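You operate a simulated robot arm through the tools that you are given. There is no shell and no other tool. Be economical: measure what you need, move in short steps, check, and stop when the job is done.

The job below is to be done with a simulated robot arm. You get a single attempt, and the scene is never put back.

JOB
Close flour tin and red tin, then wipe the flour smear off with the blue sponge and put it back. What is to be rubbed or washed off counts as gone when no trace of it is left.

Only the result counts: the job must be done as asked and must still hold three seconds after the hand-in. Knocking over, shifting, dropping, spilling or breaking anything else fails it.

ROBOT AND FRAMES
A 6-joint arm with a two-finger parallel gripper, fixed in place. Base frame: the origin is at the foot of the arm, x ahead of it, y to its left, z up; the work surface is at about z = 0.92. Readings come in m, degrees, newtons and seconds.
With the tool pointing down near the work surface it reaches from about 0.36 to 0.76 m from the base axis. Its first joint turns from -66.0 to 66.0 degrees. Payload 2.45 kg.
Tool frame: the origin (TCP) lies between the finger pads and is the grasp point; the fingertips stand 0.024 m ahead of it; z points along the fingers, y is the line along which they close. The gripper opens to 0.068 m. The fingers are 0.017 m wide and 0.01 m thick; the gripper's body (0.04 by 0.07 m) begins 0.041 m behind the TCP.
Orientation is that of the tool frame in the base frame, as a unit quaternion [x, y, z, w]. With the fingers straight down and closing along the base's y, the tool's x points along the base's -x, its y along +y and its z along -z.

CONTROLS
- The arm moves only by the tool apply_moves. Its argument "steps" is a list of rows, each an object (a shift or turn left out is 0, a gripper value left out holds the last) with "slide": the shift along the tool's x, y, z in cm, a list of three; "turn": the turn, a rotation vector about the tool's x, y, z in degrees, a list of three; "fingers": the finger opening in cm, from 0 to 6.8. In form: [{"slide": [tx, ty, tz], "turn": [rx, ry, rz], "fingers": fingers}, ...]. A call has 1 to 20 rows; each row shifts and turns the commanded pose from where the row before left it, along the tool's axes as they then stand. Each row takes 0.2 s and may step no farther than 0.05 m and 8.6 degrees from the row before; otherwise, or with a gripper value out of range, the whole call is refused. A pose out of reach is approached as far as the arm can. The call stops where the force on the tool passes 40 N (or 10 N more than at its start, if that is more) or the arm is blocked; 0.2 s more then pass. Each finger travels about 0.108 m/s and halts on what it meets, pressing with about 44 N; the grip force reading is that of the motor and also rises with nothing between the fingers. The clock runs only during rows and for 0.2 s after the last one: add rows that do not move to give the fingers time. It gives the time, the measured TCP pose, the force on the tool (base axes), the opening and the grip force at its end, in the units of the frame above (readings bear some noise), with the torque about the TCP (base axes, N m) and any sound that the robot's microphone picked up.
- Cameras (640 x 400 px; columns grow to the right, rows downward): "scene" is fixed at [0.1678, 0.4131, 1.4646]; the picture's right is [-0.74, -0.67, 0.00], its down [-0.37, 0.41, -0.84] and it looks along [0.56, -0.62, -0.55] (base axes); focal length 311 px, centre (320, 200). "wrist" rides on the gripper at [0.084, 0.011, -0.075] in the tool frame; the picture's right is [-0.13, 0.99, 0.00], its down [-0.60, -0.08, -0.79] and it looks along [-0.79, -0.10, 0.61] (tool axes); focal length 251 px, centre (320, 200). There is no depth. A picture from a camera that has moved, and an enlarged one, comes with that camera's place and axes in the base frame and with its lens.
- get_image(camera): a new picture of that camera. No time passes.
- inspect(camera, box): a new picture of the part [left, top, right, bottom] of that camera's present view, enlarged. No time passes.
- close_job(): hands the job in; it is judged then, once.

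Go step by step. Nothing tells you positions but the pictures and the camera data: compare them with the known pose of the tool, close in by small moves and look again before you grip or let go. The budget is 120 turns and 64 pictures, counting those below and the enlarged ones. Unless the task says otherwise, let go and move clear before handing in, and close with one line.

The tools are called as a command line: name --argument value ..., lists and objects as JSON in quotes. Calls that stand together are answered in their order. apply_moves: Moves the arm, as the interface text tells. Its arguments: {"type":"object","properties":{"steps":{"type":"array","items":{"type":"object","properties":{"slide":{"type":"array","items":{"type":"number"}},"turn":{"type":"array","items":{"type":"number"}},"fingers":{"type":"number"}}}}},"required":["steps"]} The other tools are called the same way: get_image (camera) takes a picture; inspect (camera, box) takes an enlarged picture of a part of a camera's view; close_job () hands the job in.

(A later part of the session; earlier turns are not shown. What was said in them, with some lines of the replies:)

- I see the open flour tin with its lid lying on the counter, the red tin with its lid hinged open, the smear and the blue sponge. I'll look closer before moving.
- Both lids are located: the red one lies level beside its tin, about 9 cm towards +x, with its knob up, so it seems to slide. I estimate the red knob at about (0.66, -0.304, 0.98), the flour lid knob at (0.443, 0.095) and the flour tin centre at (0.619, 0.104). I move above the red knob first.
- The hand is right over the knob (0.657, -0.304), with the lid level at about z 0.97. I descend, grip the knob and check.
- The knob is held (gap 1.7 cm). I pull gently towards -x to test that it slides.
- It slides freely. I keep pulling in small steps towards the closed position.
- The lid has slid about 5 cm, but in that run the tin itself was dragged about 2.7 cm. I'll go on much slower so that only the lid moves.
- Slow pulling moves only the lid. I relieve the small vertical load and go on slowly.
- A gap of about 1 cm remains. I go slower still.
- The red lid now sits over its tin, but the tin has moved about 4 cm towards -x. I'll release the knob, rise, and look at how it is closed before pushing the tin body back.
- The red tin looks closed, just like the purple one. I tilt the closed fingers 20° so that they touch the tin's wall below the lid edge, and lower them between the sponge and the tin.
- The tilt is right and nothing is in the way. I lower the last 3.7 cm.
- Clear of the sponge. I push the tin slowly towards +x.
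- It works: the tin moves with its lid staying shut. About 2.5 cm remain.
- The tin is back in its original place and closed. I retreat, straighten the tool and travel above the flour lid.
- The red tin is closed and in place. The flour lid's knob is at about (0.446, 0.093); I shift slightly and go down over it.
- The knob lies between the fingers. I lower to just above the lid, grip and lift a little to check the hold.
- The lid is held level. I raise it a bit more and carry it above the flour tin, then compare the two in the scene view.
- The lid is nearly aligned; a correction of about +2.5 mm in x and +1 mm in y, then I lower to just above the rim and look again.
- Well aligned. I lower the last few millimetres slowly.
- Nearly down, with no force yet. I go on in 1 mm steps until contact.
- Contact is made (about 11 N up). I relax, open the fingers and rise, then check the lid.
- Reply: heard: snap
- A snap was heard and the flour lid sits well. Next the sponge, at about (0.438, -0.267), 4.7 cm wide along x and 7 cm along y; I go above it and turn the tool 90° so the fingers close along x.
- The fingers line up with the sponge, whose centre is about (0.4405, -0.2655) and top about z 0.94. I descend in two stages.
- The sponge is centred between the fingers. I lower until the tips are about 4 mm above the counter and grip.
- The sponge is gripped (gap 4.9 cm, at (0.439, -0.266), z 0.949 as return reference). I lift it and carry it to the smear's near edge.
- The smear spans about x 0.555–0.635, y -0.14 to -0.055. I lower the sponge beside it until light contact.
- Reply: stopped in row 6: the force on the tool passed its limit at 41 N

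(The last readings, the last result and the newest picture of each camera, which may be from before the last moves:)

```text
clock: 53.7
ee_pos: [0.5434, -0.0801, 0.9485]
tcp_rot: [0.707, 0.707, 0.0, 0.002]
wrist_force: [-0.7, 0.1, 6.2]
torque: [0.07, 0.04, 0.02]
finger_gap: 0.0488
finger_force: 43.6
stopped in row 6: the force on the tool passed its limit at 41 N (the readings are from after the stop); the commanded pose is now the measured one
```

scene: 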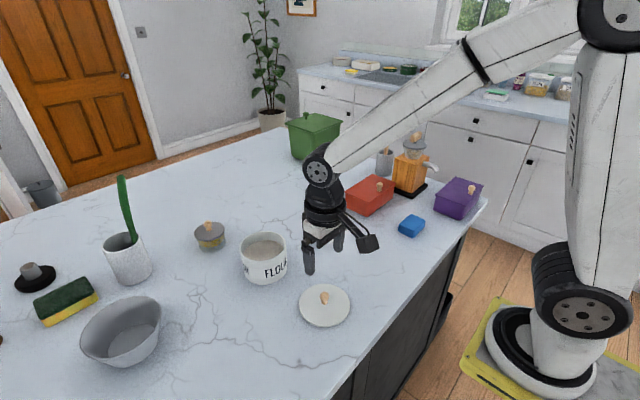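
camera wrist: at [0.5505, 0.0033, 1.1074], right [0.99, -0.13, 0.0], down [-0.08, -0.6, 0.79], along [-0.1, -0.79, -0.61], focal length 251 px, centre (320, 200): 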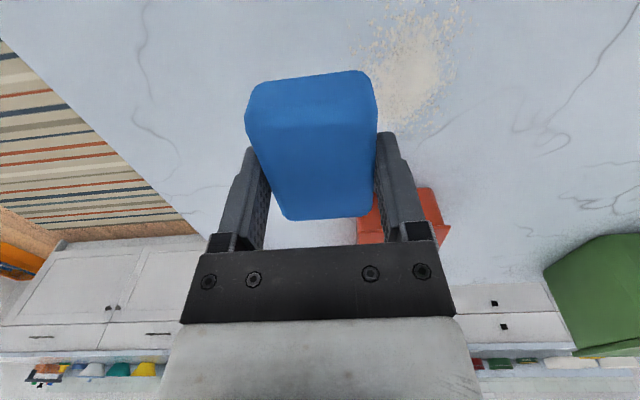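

The sponge is pressing lightly (about 6 N). I stroke along x at y = -0.08 and back, then at y = -0.115.

apply_moves --steps '[{"slide": [0, 1.5, 0]}, {"slide": [0, 1.5, 0]}, {"slide": [0, 1.5, 0]}, {"slide": [0, 1.5, 0]}, {"slide": [0, 1.5, 0]}, {"slide": [0, 1.5, 0]}, {"slide": [0, 1.0, 0]}, {"slide": [-1.7, 0, 0]}, {"slide": [0, -1.5, 0]}, {"slide": [0, -1.5, 0]}, {"slide": [0, -1.5, 0]}, {"slide": [0, -1.5, 0]}, {"slide": [0, -1.5, 0]}, {"slide": [0, -1.5, 0]}, {"slide": [0, -1.0, 0]}, {}]'

inspect --camera "scene" --box '[250, 170, 410, 270]'

```text
clock: 57.1
ee_pos: [0.5401, -0.0967, 0.9481]
tcp_rot: [0.707, 0.707, 0.0, 0.001]
wrist_force: [2.9, -0.8, 6.6]
torque: [0.0, -0.01, 0.01]
finger_gap: 0.0489
finger_force: 43.9
```

```text
4.00 times, centred on (330, 220) of scene
camera zoom: at [0.1677, 0.4131, 1.4646], right [-0.74, -0.67, 0.0], down [-0.37, 0.41, -0.84], along [0.56, -0.62, -0.55], focal length 1244 px, centre (280, 120)
```

zoom: 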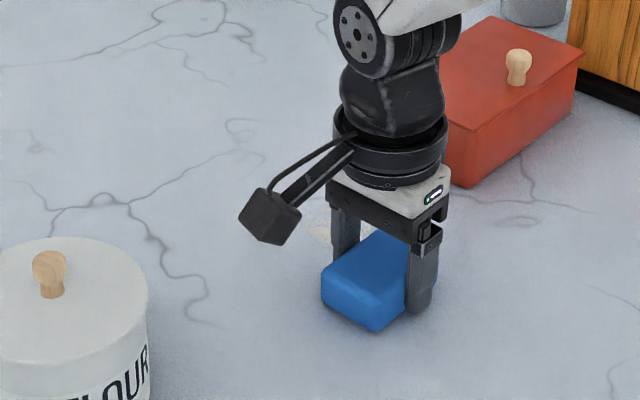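

Most is gone; a remnant shows at the far side. I continue with strokes at y about -0.115 and -0.13.

apply_moves --steps '[{"slide": [-1.8, 0, 0]}, {"slide": [0, 1.5, 0]}, {"slide": [0, 1.5, 0]}, {"slide": [0, 1.5, 0]}, {"slide": [0, 1.5, 0]}, {"slide": [0, 1.5, 0]}, {"slide": [0, 1.5, 0]}, {"slide": [0, 1.0, 0]}, {"slide": [-1.5, 0, 0]}, {"slide": [0, -1.5, 0]}, {"slide": [0, -1.5, 0]}, {"slide": [0, -1.5, 0]}, {"slide": [0, -1.5, 0]}, {"slide": [0, -1.5, 0]}, {"slide": [0, -1.5, 0]}, {"slide": [0, -1.0, 0]}, {}]'

inspect --camera "scene" --box '[250, 170, 410, 270]'

get_image --camera "wrist"

```text
clock: 60.7
ee_pos: [0.5422, -0.131, 0.9476]
tcp_rot: [0.707, 0.707, 0.001, 0.002]
wrist_force: [0.6, -0.2, 2.3]
torque: [0.03, 0.04, -0.03]
finger_gap: 0.0489
finger_force: 44.2
```

```text
4.00 times, centred on (330, 220) of scene
camera zoom: at [0.1678, 0.4131, 1.4646], right [-0.74, -0.67, 0.0], down [-0.37, 0.41, -0.84], along [0.56, -0.62, -0.55], focal length 1244 px, centre (280, 120)
```

zoom: 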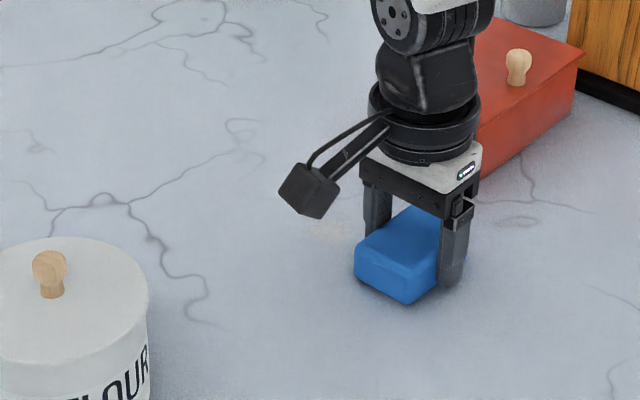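

```text
21 pictures are left
camera wrist: at [0.5518, -0.0463, 1.024], right [0.99, -0.13, 0.0], down [-0.08, -0.6, 0.79], along [-0.1, -0.79, -0.61], focal length 251 px, centre (320, 200)
```

wrist: 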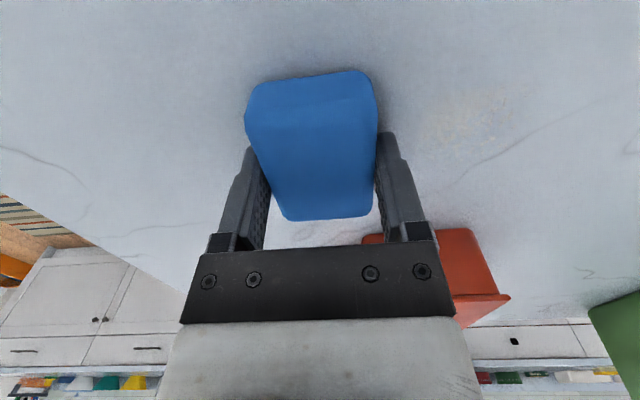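

A faint remnant remains around (0.606, -0.122). I rub over it with several more strokes and slightly more pressure.

apply_moves --steps '[{"slide": [0.8, 1.5, 0.05]}, {"slide": [0, 1.5, 0]}, {"slide": [0, 1.5, 0]}, {"slide": [0, 1.5, 0]}, {"slide": [0, 1.5, 0]}, {"slide": [0, 1.5, 0]}, {"slide": [0, 1.5, 0]}, {"slide": [0, -1.5, 0]}, {"slide": [0, -1.5, 0]}, {"slide": [0, -1.5, 0]}, {"slide": [0, -1.5, 0]}, {"slide": [0, -1.5, 0]}, {"slide": [0, -1.5, 0]}, {"slide": [1.5, 1.5, 0]}, {"slide": [0, 1.5, 0]}, {"slide": [0, 1.5, 0]}, {"slide": [0, 1.5, 0]}, {"slide": [0, 1.5, 0]}, {"slide": [0, 1.5, 0]}, {}]'

apply_moves --steps '[{"slide": [-2.5, 0, 0]}, {"slide": [0, -1.5, 0]}, {"slide": [0, -1.5, 0]}, {"slide": [0, -1.5, 0]}, {"slide": [0, -1.5, 0]}, {"slide": [0, -1.5, 0]}, {"slide": [0, -1.5, 0]}, {"slide": [0, -1.5, 0]}, {}]'

inspect --camera "scene" --box '[250, 170, 410, 270]'

inspect --camera "wrist" --box '[340, 0, 640, 188]'

```text
clock: 64.9
ee_pos: [0.6455, -0.1061, 0.947]
tcp_rot: [0.707, 0.707, 0.001, 0.001]
wrist_force: [-5.2, 0.2, 14.8]
torque: [-0.02, 0.18, -0.01]
finger_gap: 0.0488
finger_force: 44.6
```

```text
clock: 66.9
ee_pos: [0.5402, -0.1319, 0.9476]
tcp_rot: [0.707, 0.707, 0.001, 0.0]
wrist_force: [3.9, 0.0, 8.3]
torque: [-0.1, -0.11, 0.06]
finger_gap: 0.049
finger_force: 43.7
```

```text
4.00 times, centred on (330, 220) of scene
camera zoom: at [0.1677, 0.4131, 1.4646], right [-0.74, -0.67, 0.0], down [-0.37, 0.41, -0.84], along [0.56, -0.62, -0.55], focal length 1244 px, centre (280, 120)
```

zoom: 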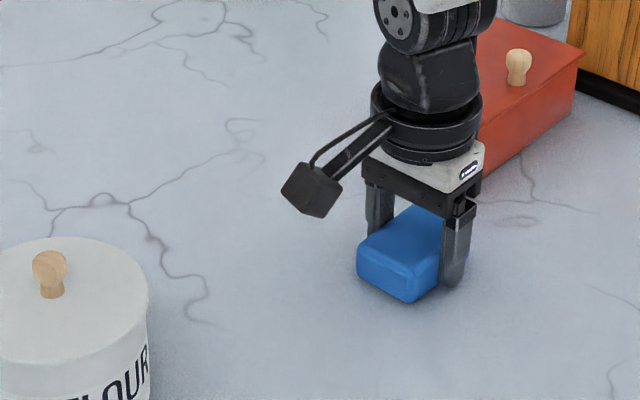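

```text
2.13 times, centred on (490, 94) of wrist
camera zoom: at [0.5514, -0.0482, 1.0236], right [0.99, -0.13, 0.0], down [-0.08, -0.6, 0.79], along [-0.1, -0.79, -0.61], focal length 535 px, centre (-42, 426)
```

zoom: 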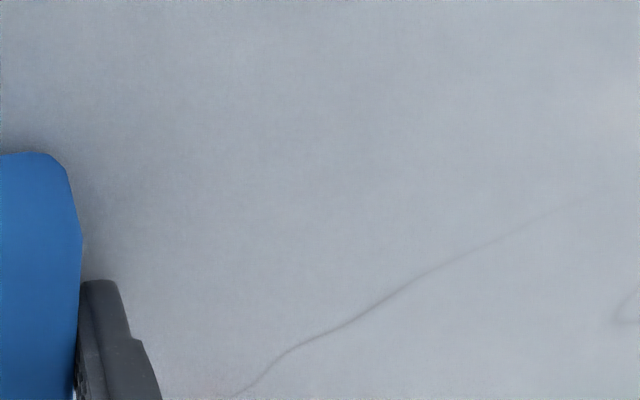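

No trace is visible. I make one more full pass over the whole area as insurance, then look again.

apply_moves --steps '[{"slide": [0, 2, 0]}, {"slide": [0, 2, 0]}, {"slide": [0, 2, 0]}, {"slide": [0, 2, 0]}, {"slide": [0, 2, 0]}, {"slide": [2.5, 0, 0]}, {"slide": [0, -2, 0]}, {"slide": [0, -2, 0]}, {"slide": [0, -2, 0]}, {"slide": [0, -2, 0]}, {"slide": [0, -2, 0]}, {"slide": [2.5, 0, 0]}, {"slide": [0, 2, 0]}, {"slide": [0, 2, 0]}, {"slide": [0, 2, 0]}, {"slide": [0, 2, 0]}, {"slide": [0, 2, 0]}, {}]'

apply_moves --steps '[{"slide": [-2, 0, 0]}, {"slide": [0, -2, 0]}, {"slide": [0, -2, 0]}, {"slide": [0, -2, 0]}, {"slide": [0, -2, 0]}, {"slide": [0, -2, 0]}, {"slide": [0, 0, -2]}, {"slide": [0, 0, -4]}, {"slide": [0, 0, -2]}, {}]'

inspect --camera "scene" --box '[270, 190, 390, 270]'

get_image --camera "wrist"

```text
clock: 70.7
ee_pos: [0.6402, -0.0819, 0.9491]
tcp_rot: [0.707, 0.707, 0.001, 0.001]
wrist_force: [-2.6, -0.5, 6.9]
torque: [0.0, 0.07, 0.0]
finger_gap: 0.049
finger_force: 43.7
```

```text
clock: 72.9
ee_pos: [0.5393, -0.101, 1.0277]
tcp_rot: [0.706, 0.708, 0.0, 0.001]
wrist_force: [0.2, -0.1, 0.4]
torque: [0.02, 0.01, 0.01]
finger_gap: 0.0492
finger_force: 44.4
```

```text
5.00 times, centred on (330, 230) of scene
camera zoom: at [0.1678, 0.4131, 1.4646], right [-0.74, -0.67, 0.0], down [-0.37, 0.41, -0.84], along [0.56, -0.62, -0.55], focal length 1554 px, centre (270, 50)
```

zoom: 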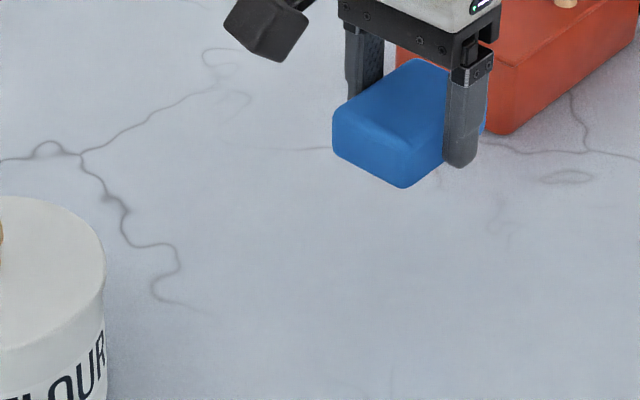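

```text
17 pictures are left
camera wrist: at [0.5505, -0.0167, 1.1026], right [0.99, -0.13, 0.0], down [-0.08, -0.6, 0.79], along [-0.1, -0.79, -0.61], focal length 251 px, centre (320, 200)
```

wrist: 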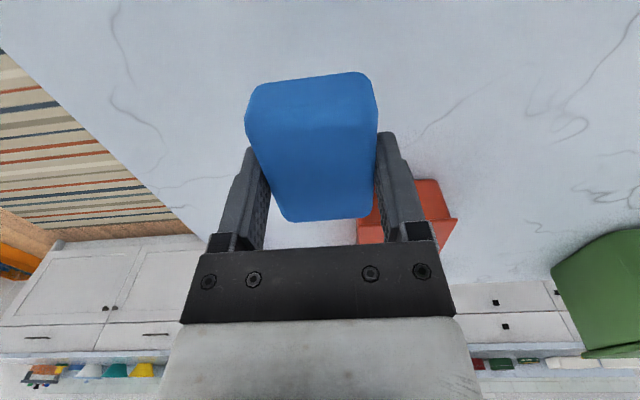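

The surface is clean. I carry the sponge back to (0.439, -0.266) and set it down.

apply_moves --steps '[{"slide": [-3.3, -2.0, 0]}, {"slide": [-3.3, -2.0, 0]}, {"slide": [-3.3, -2.0, 0]}, {"slide": [-3.3, -2.0, 0]}, {"slide": [-3.3, -2.0, 0]}, {}, {"slide": [0, 0, 4]}, {"slide": [0, 0, 2.8]}, {"slide": [0, 0, 0.5]}, {"slide": [0, 0, 0.3]}, {}]'

inspect --camera "scene" --box '[360, 170, 460, 240]'

```text
clock: 75.3
ee_pos: [0.4407, -0.2668, 0.9527]
tcp_rot: [0.707, 0.707, 0.001, 0.0]
wrist_force: [-0.9, -0.2, -0.4]
torque: [-0.02, -0.01, -0.03]
finger_gap: 0.049
finger_force: 43.8
```

```text
5.71 times, centred on (410, 205) of scene
camera zoom: at [0.1678, 0.4131, 1.4646], right [-0.74, -0.67, 0.0], down [-0.37, 0.41, -0.84], along [0.56, -0.62, -0.55], focal length 1776 px, centre (-194, 171)
```

zoom: 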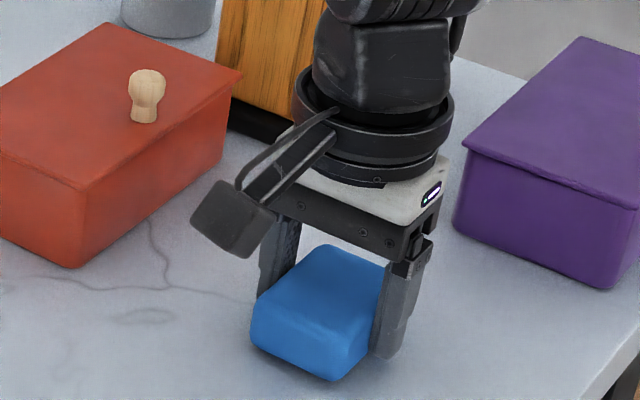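

Placed right, about 3 mm above the counter. I lower in small steps, release and rise.

apply_moves --steps '[{"slide": [0, 0, 0.15]}, {"slide": [0, 0, 0.1]}, {}]'

apply_moves --steps '[{"slide": [0, 0, 0.05]}, {"fingers": 5.5}, {"fingers": 6.8}, {}, {}, {"slide": [0, 0, -4]}, {"slide": [0, 0, -4]}, {"slide": [0, 0, -4]}, {"slide": [3, 0, -3]}, {"slide": [4, 0, -2]}, {}]'

inspect --camera "scene" --box '[310, 140, 490, 252]'

get_image --camera "wrist"

```text
clock: 76.1
ee_pos: [0.4403, -0.2669, 0.95]
tcp_rot: [0.707, 0.707, 0.001, 0.001]
wrist_force: [0.0, -0.5, -0.1]
torque: [0.01, 0.0, 0.0]
finger_gap: 0.049
finger_force: 43.7
```

```text
clock: 78.5
ee_pos: [0.4395, -0.1964, 1.1177]
tcp_rot: [0.707, 0.707, 0.0, 0.001]
wrist_force: [1.2, -0.5, 0.1]
torque: [-0.01, -0.01, -0.03]
finger_gap: 0.068
finger_force: 0.0
```

```text
3.56 times, centred on (400, 196) of scene
camera zoom: at [0.1678, 0.4131, 1.4646], right [-0.74, -0.67, 0.0], down [-0.37, 0.41, -0.84], along [0.56, -0.62, -0.55], focal length 1105 px, centre (36, 214)
```

zoom: 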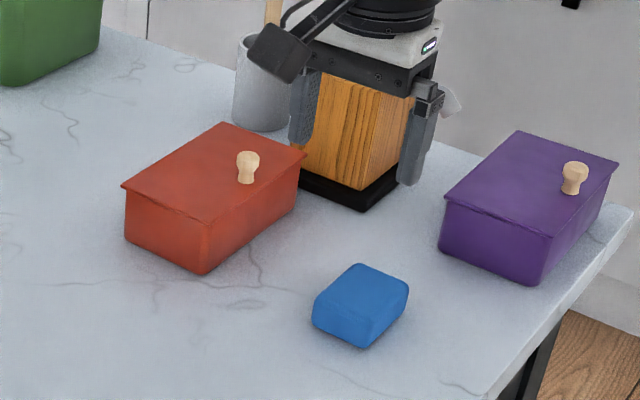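

```text
14 pictures are left
camera wrist: at [0.4499, -0.1132, 1.1943], right [0.99, -0.13, 0.0], down [-0.08, -0.6, 0.79], along [-0.1, -0.79, -0.61], focal length 251 px, centre (320, 200)
```

wrist: 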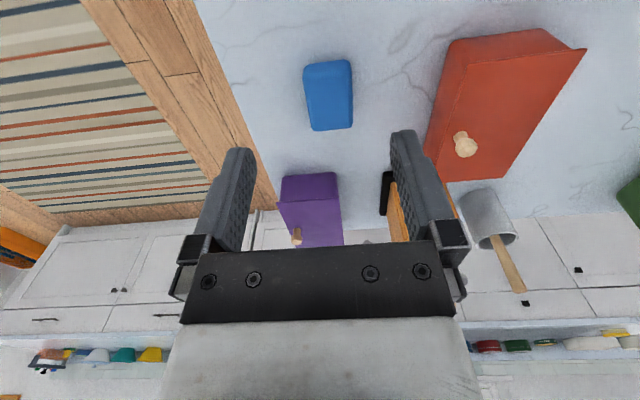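

The sponge is back within a millimetre. I check closely that the red lid is fully shut.

inspect --camera "wrist" --box '[400, 10, 620, 190]'

inspect --camera "scene" --box '[335, 168, 405, 220]'

inspect --camera "scene" --box '[425, 170, 495, 222]'

```text
2.22 times, centred on (510, 100) of wrist
camera zoom: at [0.4499, -0.1132, 1.1943], right [0.99, -0.13, 0.0], down [-0.08, -0.6, 0.79], along [-0.1, -0.79, -0.61], focal length 559 px, centre (-102, 422)
```

zoom: 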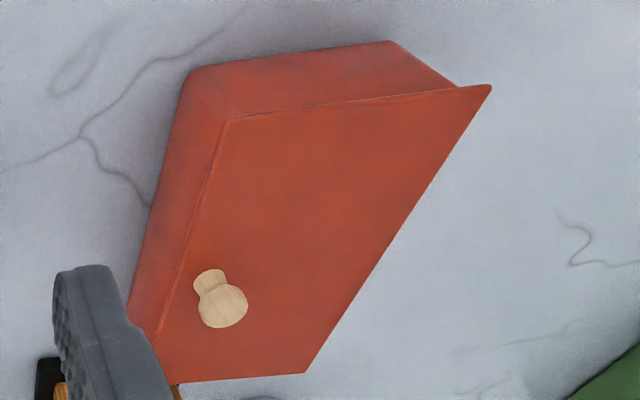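

```text
7.69 times, centred on (370, 194) of scene
camera zoom: at [0.1678, 0.4131, 1.4646], right [-0.74, -0.67, 0.0], down [-0.37, 0.41, -0.84], along [0.56, -0.62, -0.55], focal length 2391 px, centre (-65, 246)
```

zoom: 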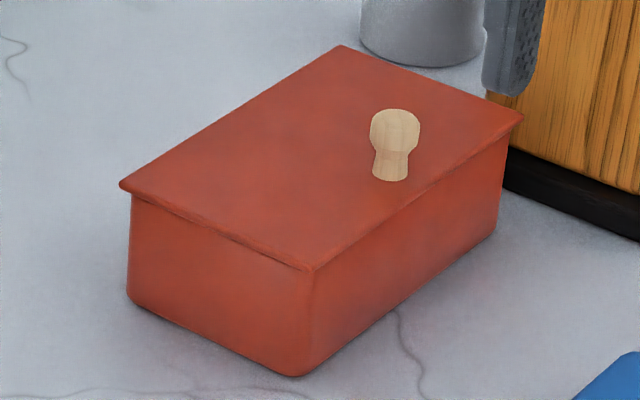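

```text
7.69 times, centred on (460, 196) of scene
camera zoom: at [0.1678, 0.4131, 1.4646], right [-0.74, -0.67, 0.0], down [-0.37, 0.41, -0.84], along [0.56, -0.62, -0.55], focal length 2391 px, centre (-757, 231)
```

zoom: 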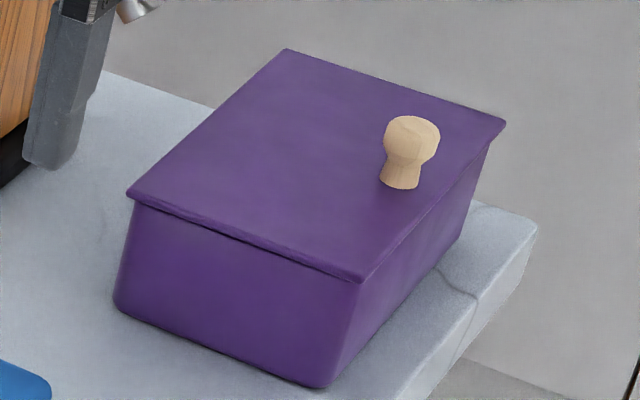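

By comparison with the purple tin, the red lid could still lack about a millimetre. As insurance I'll nudge its knob gently towards -x from behind with closed fingers; first I move to just behind the knob.

apply_moves --steps '[{"slide": [-2.13, 3.41, 0], "fingers": 0}, {"slide": [-2.13, 3.41, 0]}, {"slide": [-2.13, 3.41, 0]}, {"slide": [-2.13, 3.41, 0]}, {"slide": [-2.13, 3.61, 0]}, {"slide": [0, 0, 4]}, {"slide": [0, 0, 4]}, {}]'

inspect --camera "scene" --box '[335, 150, 415, 220]'

get_image --camera "wrist"

```text
clock: 80.3
ee_pos: [0.6128, -0.3065, 1.0391]
tcp_rot: [0.707, 0.707, 0.0, 0.001]
wrist_force: [1.2, 0.6, -0.5]
torque: [0.02, 0.01, 0.0]
finger_gap: 0.0
finger_force: 23.4
```

```text
5.71 times, centred on (375, 185) of scene
camera zoom: at [0.1678, 0.4131, 1.4646], right [-0.74, -0.67, 0.0], down [-0.37, 0.41, -0.84], along [0.56, -0.62, -0.55], focal length 1776 px, centre (6, 286)
```

zoom: 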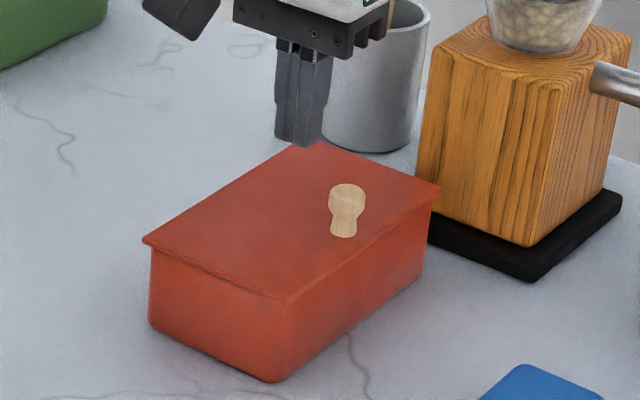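

```text
9 pictures are left
camera wrist: at [0.6231, -0.2222, 1.1152], right [0.99, -0.13, 0.0], down [-0.08, -0.6, 0.79], along [-0.1, -0.79, -0.61], focal length 251 px, centre (320, 200)
```

wrist: 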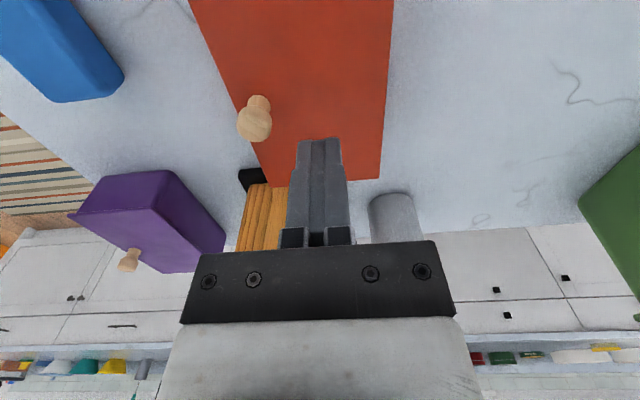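

Knob is at (0.576, -0.302). I lower beside it and approach to just short of contact.

apply_moves --steps '[{"slide": [0.4, 0, 2]}, {"slide": [0, 0, 1.2]}, {"slide": [0, 0, 0.5]}, {"slide": [0, -0.7, 0]}, {"slide": [0, -0.5, 0]}, {}]'

apply_moves --steps '[{"slide": [0, -0.1, 0]}, {"slide": [0, -0.1, 0]}, {"slide": [0, -0.1, 0]}, {"slide": [0, -0.1, 0]}, {"slide": [0, -0.1, 0]}, {}]'

inspect --camera "scene" --box '[335, 168, 405, 220]'

```text
clock: 81.7
ee_pos: [0.6013, -0.3012, 1.0013]
tcp_rot: [0.708, 0.706, 0.001, 0.001]
wrist_force: [-0.6, 0.1, 0.3]
torque: [-0.01, -0.02, 0.03]
finger_gap: 0.0
finger_force: 23.5
```

```text
clock: 83.1
ee_pos: [0.5955, -0.3, 1.0016]
tcp_rot: [0.708, 0.707, 0.0, 0.002]
wrist_force: [3.1, 0.4, 0.9]
torque: [-0.01, 0.02, 0.04]
finger_gap: 0.0
finger_force: 23.9
```

```text
7.69 times, centred on (370, 194) of scene
camera zoom: at [0.1678, 0.4131, 1.4646], right [-0.74, -0.67, 0.0], down [-0.37, 0.41, -0.84], along [0.56, -0.62, -0.55], focal length 2391 px, centre (-65, 246)
```

zoom: 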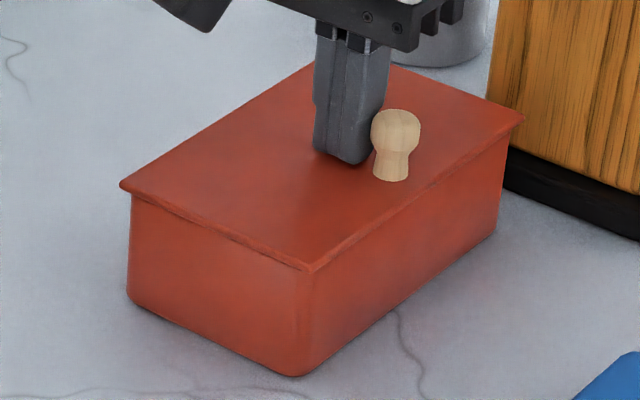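

Just in contact (3 N). I push 3 mm more, slowly.

apply_moves --steps '[{"slide": [0, -0.06, 0]}, {"slide": [0, -0.06, 0]}, {"slide": [0, -0.06, 0]}, {"slide": [0, -0.06, 0]}, {"slide": [0, -0.06, 0]}, {}]'

inspect --camera "scene" --box '[335, 168, 405, 220]'

```text
clock: 84.5
ee_pos: [0.5929, -0.2992, 1.0019]
tcp_rot: [0.707, 0.707, 0.001, 0.001]
wrist_force: [3.1, 0.8, 0.7]
torque: [-0.03, 0.02, 0.0]
finger_gap: 0.0003
finger_force: 23.8
```

```text
7.69 times, centred on (370, 194) of scene
camera zoom: at [0.1679, 0.4131, 1.4645], right [-0.74, -0.67, 0.0], down [-0.37, 0.41, -0.84], along [0.56, -0.62, -0.55], focal length 2391 px, centre (-65, 246)
```

zoom: 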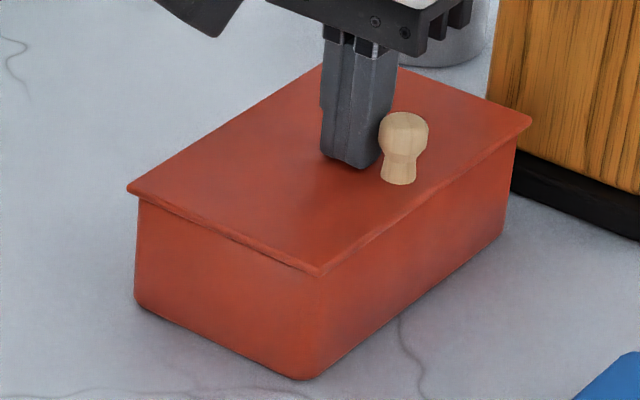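

Lid and tin now move as one, so the lid is at its stop: closed. I back off, rise clear and take a final look.

apply_moves --steps '[{"slide": [0, 0.8, 0]}, {"slide": [0, 0, -4]}, {"slide": [0, 0, -4]}, {"slide": [0, 0, -4]}, {"slide": [0, 0, -4]}, {"slide": [3, -3, -2]}, {"slide": [3, -3, -2]}, {}]'

get_image --camera "scene"

inspect --camera "scene" --box '[280, 160, 480, 280]'

```text
clock: 86.3
ee_pos: [0.5386, -0.2391, 1.2038]
tcp_rot: [0.708, 0.707, 0.001, 0.0]
wrist_force: [1.0, 0.6, 0.3]
torque: [0.0, 0.0, 0.0]
finger_gap: 0.0001
finger_force: 24.1
```

```text
6 pictures are left
```

scene: 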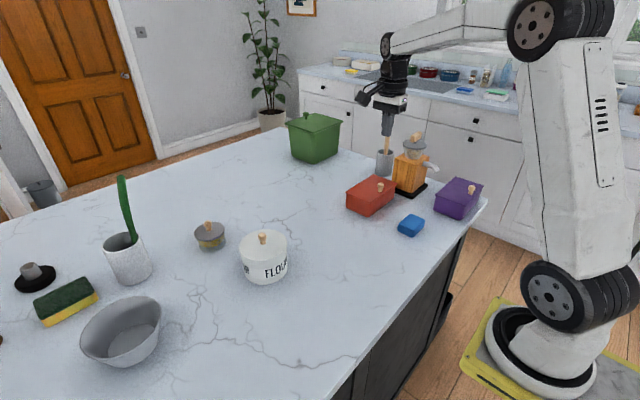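

```text
3.20 times, centred on (380, 220) of scene
camera zoom: at [0.1678, 0.4131, 1.4646], right [-0.74, -0.67, 0.0], down [-0.37, 0.41, -0.84], along [0.56, -0.62, -0.55], focal length 995 px, centre (128, 136)
```

zoom: 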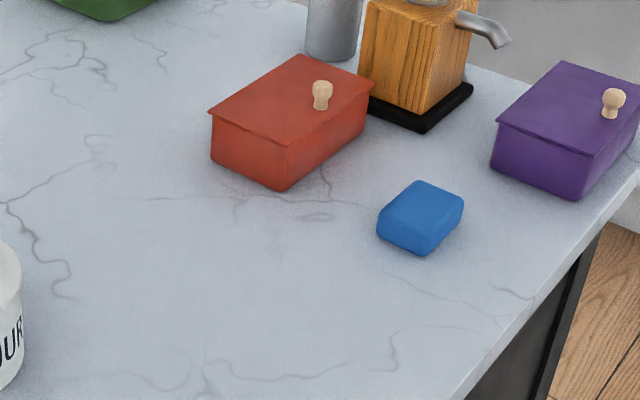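

Both tins are closed, the smear is gone, the sponge is back in its place and the arm is clear, so I hand in.

close_job

```text
The job is handed in.
```

I closed both tins, wiped the flour smear off until no trace was visible, and put the blue sponge back within about a millimetre of where it was. While I was closing the red tin it slid about 4 cm; I pushed it back, and it now sits within a few millimetres of its original spot.
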